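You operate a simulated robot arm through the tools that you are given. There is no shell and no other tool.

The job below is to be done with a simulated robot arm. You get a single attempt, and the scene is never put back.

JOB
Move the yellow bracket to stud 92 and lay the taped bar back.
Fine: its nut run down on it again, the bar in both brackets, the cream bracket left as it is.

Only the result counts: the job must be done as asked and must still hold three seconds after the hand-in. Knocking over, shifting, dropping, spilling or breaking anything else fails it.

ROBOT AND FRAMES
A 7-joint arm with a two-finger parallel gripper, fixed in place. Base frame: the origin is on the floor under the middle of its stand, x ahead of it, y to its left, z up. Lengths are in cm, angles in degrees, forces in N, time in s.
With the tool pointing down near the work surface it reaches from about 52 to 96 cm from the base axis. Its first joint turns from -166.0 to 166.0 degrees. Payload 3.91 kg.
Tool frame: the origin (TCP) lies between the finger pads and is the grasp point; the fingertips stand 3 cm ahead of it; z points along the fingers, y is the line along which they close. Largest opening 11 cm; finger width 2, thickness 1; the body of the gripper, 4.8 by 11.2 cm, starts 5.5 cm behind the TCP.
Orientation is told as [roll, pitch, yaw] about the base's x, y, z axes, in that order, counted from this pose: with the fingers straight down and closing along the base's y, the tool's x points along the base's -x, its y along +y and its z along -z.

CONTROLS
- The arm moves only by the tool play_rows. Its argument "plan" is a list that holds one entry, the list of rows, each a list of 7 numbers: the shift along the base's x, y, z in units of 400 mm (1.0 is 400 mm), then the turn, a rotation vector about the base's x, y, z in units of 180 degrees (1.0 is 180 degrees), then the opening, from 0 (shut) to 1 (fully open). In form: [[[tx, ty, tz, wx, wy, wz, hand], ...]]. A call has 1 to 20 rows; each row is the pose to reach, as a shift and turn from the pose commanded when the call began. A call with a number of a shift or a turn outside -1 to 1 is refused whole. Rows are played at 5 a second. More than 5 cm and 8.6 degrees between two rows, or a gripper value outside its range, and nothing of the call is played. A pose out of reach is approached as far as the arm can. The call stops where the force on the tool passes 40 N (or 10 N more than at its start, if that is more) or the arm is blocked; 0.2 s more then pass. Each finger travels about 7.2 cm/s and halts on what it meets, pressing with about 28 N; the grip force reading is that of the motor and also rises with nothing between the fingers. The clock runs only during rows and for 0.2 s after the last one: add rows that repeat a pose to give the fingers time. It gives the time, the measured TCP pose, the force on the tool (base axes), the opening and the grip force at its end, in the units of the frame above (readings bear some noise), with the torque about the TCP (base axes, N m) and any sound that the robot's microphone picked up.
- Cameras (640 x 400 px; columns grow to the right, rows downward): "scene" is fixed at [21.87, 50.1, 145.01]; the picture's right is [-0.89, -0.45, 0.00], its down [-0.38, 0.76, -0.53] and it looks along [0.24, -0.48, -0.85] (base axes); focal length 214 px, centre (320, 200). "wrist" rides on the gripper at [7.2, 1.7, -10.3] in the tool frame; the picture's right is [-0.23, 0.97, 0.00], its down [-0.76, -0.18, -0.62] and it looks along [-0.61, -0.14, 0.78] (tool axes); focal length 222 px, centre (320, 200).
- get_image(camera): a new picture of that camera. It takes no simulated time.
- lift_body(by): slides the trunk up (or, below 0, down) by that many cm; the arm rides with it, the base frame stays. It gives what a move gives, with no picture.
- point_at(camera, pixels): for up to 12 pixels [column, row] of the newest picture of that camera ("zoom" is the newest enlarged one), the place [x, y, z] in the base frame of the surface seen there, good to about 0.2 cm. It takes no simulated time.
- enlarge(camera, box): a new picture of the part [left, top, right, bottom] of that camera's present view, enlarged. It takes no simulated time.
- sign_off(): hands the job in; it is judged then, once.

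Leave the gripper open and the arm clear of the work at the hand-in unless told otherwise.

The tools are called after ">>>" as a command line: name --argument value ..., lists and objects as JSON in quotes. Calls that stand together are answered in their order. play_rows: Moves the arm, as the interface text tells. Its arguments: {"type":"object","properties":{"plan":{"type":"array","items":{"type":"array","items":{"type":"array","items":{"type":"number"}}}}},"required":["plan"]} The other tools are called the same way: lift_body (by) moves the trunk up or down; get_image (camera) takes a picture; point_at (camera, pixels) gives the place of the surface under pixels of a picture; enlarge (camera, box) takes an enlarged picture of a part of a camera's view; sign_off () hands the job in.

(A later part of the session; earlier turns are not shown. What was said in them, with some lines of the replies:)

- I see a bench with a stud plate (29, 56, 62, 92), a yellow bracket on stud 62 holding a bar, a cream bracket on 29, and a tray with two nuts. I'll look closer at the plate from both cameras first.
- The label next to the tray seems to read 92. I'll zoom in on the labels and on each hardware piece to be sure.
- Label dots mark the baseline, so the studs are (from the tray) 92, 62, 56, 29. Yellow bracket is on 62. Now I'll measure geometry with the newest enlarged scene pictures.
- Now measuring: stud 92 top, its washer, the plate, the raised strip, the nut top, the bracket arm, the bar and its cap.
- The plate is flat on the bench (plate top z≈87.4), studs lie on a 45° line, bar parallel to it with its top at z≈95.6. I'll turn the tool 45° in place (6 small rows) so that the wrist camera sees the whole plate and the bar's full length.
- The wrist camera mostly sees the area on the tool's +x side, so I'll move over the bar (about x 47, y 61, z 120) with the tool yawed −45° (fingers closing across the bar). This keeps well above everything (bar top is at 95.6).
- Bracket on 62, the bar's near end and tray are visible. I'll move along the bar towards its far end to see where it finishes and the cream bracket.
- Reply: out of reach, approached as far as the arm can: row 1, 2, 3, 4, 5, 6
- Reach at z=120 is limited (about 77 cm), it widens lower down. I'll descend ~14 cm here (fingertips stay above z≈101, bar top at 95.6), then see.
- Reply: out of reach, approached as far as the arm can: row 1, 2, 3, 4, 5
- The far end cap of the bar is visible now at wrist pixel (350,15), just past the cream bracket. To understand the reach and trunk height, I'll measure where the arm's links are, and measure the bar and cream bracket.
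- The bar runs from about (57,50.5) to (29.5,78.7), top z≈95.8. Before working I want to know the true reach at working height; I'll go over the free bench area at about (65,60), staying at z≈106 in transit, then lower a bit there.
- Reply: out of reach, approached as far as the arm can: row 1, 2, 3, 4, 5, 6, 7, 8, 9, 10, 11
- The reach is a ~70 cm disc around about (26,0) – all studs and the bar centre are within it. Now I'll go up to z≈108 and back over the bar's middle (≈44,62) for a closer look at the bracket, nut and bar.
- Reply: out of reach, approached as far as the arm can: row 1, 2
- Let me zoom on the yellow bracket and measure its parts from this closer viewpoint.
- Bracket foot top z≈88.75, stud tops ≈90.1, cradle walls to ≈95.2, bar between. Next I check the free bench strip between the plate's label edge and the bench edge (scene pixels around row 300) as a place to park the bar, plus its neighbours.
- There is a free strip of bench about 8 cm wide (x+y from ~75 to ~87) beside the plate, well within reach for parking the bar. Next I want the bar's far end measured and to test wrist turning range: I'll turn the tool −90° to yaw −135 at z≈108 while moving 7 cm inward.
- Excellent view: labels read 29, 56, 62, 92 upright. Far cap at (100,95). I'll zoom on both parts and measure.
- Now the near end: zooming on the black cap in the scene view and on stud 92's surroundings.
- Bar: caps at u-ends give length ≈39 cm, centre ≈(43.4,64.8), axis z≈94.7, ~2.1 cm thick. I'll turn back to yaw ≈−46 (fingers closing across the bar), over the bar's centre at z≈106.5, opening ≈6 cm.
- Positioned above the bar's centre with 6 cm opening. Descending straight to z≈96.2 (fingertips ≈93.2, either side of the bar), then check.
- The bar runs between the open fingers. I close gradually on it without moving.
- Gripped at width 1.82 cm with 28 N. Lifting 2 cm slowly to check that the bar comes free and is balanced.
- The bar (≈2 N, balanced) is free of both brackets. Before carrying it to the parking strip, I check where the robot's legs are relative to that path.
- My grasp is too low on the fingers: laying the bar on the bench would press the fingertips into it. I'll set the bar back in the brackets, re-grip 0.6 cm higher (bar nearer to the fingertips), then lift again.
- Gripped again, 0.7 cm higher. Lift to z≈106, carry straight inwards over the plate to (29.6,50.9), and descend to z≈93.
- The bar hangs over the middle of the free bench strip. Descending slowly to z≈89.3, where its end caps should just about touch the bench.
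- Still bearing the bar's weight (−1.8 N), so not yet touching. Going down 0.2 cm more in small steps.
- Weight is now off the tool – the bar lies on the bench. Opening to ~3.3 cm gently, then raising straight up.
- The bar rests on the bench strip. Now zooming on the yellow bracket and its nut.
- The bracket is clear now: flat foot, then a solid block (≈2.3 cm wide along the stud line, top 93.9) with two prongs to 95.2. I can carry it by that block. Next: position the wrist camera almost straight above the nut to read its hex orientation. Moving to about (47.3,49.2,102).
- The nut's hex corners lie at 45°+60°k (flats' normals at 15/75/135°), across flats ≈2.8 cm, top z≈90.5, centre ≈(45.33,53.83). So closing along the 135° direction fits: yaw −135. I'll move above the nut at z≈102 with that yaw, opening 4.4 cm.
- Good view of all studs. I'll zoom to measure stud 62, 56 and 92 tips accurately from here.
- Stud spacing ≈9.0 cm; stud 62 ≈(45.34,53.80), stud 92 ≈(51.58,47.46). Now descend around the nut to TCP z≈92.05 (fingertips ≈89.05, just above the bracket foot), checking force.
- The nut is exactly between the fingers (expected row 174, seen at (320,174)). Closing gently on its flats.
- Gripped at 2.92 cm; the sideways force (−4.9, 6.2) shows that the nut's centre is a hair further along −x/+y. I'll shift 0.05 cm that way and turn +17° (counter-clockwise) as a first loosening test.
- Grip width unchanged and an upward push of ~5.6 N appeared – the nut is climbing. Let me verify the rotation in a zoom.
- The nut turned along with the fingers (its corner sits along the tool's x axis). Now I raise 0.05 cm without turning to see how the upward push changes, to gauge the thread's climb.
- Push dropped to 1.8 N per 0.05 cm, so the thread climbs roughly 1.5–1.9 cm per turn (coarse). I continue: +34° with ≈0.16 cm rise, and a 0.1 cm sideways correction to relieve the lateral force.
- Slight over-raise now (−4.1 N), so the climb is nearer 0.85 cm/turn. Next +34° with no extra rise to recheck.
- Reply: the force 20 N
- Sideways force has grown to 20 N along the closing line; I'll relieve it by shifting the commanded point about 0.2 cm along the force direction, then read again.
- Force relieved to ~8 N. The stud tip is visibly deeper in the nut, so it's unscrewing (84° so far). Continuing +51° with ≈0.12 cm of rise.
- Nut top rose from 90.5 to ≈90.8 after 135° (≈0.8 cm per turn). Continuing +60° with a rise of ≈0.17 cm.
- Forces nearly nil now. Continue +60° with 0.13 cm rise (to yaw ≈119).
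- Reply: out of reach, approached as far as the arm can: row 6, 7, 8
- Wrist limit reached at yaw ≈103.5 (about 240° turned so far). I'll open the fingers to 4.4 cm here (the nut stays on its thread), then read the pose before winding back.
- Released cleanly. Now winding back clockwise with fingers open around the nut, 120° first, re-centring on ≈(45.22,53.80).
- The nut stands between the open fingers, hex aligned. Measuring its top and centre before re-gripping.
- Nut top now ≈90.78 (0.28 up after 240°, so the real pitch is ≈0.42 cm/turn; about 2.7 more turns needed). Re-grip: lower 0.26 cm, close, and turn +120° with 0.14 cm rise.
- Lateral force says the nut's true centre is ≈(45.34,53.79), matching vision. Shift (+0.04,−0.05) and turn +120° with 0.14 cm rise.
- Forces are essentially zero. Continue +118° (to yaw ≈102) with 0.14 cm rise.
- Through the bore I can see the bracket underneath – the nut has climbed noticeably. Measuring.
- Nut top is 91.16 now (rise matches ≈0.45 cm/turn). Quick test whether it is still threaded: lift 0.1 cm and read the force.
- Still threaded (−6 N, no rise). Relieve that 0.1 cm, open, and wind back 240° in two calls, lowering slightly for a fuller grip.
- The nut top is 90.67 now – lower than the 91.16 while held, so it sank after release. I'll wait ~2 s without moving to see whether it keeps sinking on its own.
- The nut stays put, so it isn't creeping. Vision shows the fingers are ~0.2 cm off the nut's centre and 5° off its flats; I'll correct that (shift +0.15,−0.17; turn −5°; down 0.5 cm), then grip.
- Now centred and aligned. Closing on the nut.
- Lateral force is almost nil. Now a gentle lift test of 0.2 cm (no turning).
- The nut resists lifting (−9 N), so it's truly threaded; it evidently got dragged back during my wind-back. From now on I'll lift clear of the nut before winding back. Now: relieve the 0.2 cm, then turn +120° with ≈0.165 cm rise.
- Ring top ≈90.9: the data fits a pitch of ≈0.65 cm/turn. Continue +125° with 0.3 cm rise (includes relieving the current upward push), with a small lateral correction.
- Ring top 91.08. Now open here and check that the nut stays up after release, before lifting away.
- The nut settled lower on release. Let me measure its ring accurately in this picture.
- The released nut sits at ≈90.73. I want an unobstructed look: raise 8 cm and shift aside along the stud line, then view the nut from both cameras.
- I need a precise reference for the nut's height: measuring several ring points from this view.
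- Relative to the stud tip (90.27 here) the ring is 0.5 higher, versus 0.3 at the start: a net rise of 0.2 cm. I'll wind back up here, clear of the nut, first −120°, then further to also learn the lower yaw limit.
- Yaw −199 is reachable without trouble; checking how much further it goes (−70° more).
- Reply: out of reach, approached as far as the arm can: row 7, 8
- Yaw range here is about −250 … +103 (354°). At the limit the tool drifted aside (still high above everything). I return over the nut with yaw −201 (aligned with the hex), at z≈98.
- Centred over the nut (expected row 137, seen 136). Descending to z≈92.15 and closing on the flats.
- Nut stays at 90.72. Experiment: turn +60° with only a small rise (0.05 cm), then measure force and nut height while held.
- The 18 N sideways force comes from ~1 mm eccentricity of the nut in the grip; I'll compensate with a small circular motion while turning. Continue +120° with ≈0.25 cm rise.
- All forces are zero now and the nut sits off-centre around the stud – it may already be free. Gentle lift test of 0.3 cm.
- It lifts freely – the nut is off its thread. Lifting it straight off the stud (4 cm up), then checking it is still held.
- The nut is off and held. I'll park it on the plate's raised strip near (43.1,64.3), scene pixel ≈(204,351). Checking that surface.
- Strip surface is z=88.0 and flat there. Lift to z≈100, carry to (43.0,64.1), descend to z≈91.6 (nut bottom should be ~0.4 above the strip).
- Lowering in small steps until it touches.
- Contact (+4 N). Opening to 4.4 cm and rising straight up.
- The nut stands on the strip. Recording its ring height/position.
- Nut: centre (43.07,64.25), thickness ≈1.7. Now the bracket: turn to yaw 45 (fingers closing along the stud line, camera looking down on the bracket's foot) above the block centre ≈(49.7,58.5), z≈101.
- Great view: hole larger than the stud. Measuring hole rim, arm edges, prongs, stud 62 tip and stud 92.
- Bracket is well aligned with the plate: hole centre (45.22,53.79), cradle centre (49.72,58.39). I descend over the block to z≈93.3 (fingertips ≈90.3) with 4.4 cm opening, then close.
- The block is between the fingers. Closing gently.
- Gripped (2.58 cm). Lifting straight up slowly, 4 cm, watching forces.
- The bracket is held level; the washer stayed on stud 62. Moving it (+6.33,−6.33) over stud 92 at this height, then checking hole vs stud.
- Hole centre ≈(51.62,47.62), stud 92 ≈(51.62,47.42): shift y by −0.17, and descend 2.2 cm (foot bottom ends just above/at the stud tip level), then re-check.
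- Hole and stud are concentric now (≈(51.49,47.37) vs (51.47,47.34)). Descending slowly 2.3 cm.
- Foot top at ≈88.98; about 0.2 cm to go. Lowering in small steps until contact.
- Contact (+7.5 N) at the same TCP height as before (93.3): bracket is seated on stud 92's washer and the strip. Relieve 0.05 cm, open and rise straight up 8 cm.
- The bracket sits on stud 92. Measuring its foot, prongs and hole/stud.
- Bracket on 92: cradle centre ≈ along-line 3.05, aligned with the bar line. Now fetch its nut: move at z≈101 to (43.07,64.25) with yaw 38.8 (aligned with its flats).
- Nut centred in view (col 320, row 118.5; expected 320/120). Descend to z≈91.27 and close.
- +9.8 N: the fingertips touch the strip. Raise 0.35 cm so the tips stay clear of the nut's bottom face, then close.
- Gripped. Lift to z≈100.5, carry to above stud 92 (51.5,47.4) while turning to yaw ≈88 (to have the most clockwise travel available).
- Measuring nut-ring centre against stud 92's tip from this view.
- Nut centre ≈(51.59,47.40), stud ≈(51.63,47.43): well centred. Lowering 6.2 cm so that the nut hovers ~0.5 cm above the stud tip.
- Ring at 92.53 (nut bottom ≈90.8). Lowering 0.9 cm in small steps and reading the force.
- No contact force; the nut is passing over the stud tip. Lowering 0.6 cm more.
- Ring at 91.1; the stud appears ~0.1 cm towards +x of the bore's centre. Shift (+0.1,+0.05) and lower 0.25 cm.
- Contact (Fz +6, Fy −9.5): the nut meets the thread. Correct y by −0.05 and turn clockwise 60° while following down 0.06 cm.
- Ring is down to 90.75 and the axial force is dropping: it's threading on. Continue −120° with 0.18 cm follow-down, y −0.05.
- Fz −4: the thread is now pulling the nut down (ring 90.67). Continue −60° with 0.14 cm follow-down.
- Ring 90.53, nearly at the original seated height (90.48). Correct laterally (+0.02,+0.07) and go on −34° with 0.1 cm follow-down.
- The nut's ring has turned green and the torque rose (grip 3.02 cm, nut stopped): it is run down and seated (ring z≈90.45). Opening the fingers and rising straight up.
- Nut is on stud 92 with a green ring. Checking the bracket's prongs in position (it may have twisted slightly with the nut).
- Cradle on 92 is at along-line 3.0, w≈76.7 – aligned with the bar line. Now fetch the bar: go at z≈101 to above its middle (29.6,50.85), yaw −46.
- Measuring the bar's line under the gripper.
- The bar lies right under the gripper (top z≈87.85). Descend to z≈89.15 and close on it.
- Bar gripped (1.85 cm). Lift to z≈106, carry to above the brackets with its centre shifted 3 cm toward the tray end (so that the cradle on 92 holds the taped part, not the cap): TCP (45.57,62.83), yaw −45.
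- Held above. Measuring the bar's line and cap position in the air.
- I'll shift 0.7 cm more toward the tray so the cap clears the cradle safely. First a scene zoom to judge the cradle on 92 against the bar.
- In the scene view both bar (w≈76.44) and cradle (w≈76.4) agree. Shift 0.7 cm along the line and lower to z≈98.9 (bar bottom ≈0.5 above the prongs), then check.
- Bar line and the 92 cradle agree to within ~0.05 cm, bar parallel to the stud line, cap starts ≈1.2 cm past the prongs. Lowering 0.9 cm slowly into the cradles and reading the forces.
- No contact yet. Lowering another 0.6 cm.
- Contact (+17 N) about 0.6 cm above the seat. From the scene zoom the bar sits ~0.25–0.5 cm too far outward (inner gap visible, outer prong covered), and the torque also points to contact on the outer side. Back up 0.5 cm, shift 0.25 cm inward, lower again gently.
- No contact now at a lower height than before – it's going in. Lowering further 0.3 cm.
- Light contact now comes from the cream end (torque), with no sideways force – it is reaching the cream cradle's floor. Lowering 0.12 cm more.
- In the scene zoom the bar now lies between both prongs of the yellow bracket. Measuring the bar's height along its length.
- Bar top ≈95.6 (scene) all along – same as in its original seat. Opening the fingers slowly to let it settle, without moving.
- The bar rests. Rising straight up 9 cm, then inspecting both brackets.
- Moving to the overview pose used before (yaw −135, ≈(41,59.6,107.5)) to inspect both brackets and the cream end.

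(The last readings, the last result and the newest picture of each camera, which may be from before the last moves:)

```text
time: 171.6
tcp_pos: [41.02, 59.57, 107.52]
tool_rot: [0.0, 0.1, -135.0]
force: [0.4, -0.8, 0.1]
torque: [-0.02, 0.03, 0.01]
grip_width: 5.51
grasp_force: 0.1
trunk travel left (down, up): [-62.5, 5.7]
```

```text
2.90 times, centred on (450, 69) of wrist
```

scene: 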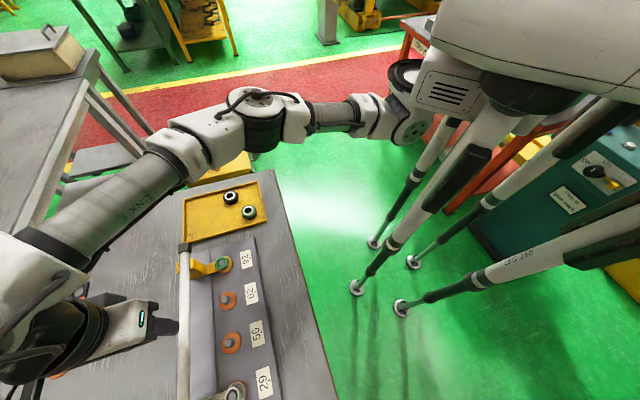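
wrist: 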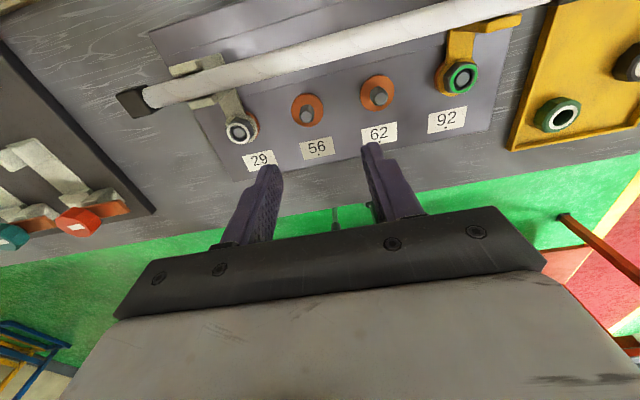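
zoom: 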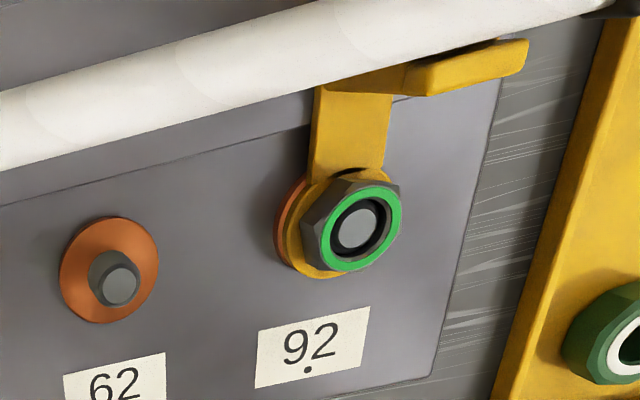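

Both brackets hold the bar. Verifying heights: bar top near both cradles and prong tops on each side.

>>> point_at --camera "wrist" --pixels '[[150, 93], [175, 85], [205, 74], [235, 66], [300, 48], [400, 26], [470, 11], [510, 4], [185, 68], [205, 101], [138, 101], [500, 22]]'

>>> enlarge --camera "wrist" --box '[420, 0, 560, 90]'

```text
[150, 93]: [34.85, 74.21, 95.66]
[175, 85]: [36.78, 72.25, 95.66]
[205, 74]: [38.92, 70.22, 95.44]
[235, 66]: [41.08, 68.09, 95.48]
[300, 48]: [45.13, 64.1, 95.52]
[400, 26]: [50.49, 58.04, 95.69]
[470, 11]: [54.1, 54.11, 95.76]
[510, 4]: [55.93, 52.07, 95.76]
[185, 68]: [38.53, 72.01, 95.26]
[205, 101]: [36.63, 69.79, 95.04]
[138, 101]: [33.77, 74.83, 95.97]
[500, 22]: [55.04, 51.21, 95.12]
```

```text
4.44 times, centred on (490, 45) of wrist
```

zoom: 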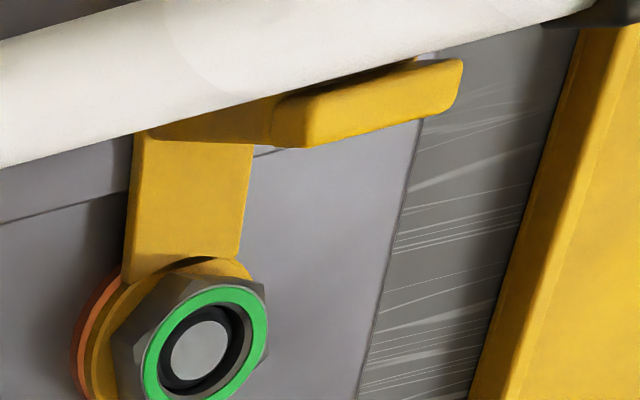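

Bar top is 95.5–95.8 along its whole length with prong tops at 95.1–95.3 on both sides at both brackets; cream bracket unchanged. Retreating: straight up 12 cm, then back towards the start position with the gripper fully open.

>>> play_rows --plan '[[[0, 0, 0.1, 0, 0, 0, 0.5], [0, 0, 0.2, 0, 0, 0, 0.6], [0, 0, 0.3, 0, 0, 0, 0.8], [-0.026, -0.063, 0.3, 0, 0, 0.045, 1], [-0.052, -0.126, 0.3, 0, 0, 0.09, 1], [-0.078, -0.189, 0.3, 0, 0, 0.135, 1], [-0.104, -0.252, 0.3, 0, 0, 0.18, 1], [-0.13, -0.315, 0.3, 0, 0, 0.225, 1], [-0.156, -0.378, 0.3, 0, 0, 0.27, 1], [-0.182, -0.441, 0.3, 0, 0, 0.315, 1], [-0.208, -0.504, 0.3, 0, 0, 0.36, 1], [-0.234, -0.567, 0.3, 0, 0, 0.405, 1], [-0.26, -0.63, 0.3, 0, 0, 0.45, 1], [-0.28, -0.7, 0.3, 0, 0, 0.495, 1], [-0.28, -0.7, 0.3, 0, 0, 0.495, 1]]]'

>>> get_image --camera "scene"

>>> get_image --camera "wrist"

>>> enlarge --camera "scene" --box '[140, 160, 340, 400]'

```text
time: 174.8
tcp_pos: [29.92, 31.28, 119.55]
tool_rot: [-0.1, -0.1, -45.8]
force: [-0.5, 0.1, -0.1]
torque: [-0.01, 0.0, 0.02]
grip_width: 10.99
grasp_force: 0.1
trunk travel left (down, up): [-62.5, 5.7]
```

```text
taken
```

scene: 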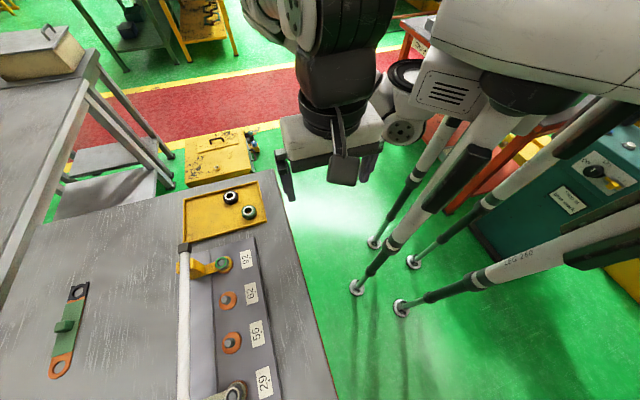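

```text
taken
```

wrist: 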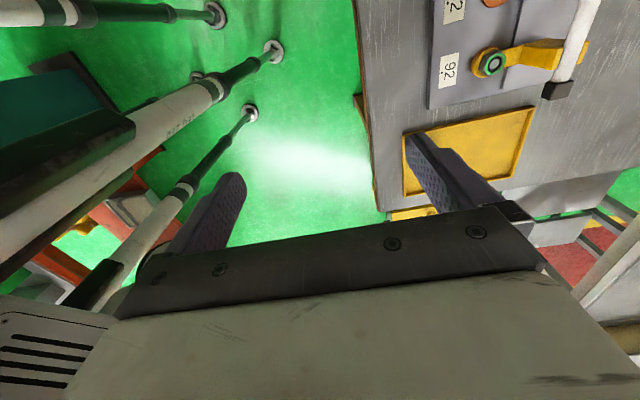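

```text
1.67 times, centred on (240, 280) of scene
```

zoom: 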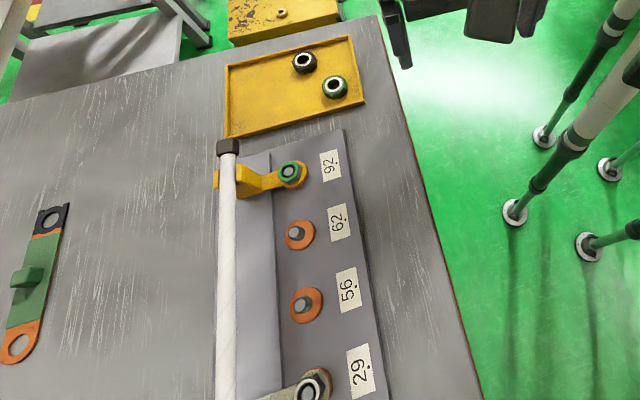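

Everything is in place; a final close check of the 92 bracket from the scene camera.

>>> enlarge --camera "scene" --box '[160, 235, 260, 305]'

>>> point_at --camera "zoom" --pixels '[[140, 90], [138, 180], [138, 260], [135, 350], [355, 140], [100, 195], [190, 180]]'

```text
5.71 times, centred on (210, 270) of scene
```

zoom: 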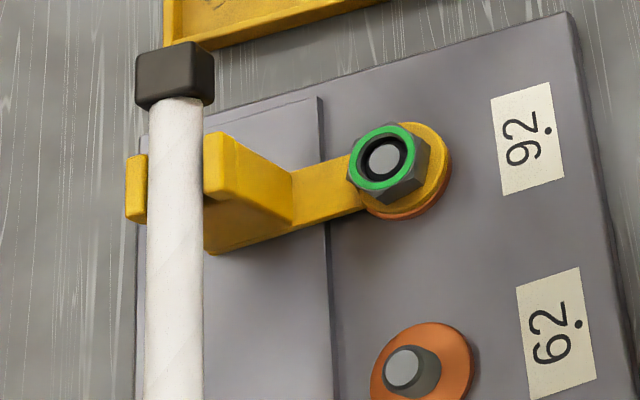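

```text
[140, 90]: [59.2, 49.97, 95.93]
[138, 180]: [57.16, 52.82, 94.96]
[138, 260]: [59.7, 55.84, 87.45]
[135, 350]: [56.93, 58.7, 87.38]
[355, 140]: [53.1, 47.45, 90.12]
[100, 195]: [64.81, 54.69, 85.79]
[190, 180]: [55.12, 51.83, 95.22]
```

The yellow bracket is on stud 92 and its own nut is run down on it, with the ring showing green. The bar lies between the prongs of both brackets, and the cream bracket hasn't been touched. The arm is clear with the gripper open, so I'm handing in.

>>> sign_off

```text
The job is handed in.
```

The yellow bracket is now on stud 92, with its own nut run down tight. The taped bar is back in both brackets, and the cream bracket is as it was. The hand-in went through, but I haven't seen a verdict.

- **Nut:** it stopped turning at the same height it had on stud 62. Its ring turned green at that point; it was white before.
- **Bar position:** I laid it back about 3–4 cm further towards the tray than before. In its old position the black end cap would have sat in the cradle at stud 92; now both cradles hold the taped part.
- **Bracket nudge:** on the first try at laying the bar back, it caught on a prong of the yellow bracket. This may have nudged the bracket by under 1 mm. I lifted the bar, moved it inward and it went in cleanly. It sits at the same height as before.
- **Everything else:** the orange washer stayed on stud 62, and the two nuts in the tray weren't touched.

The arm is back near its start position with the gripper fully open.
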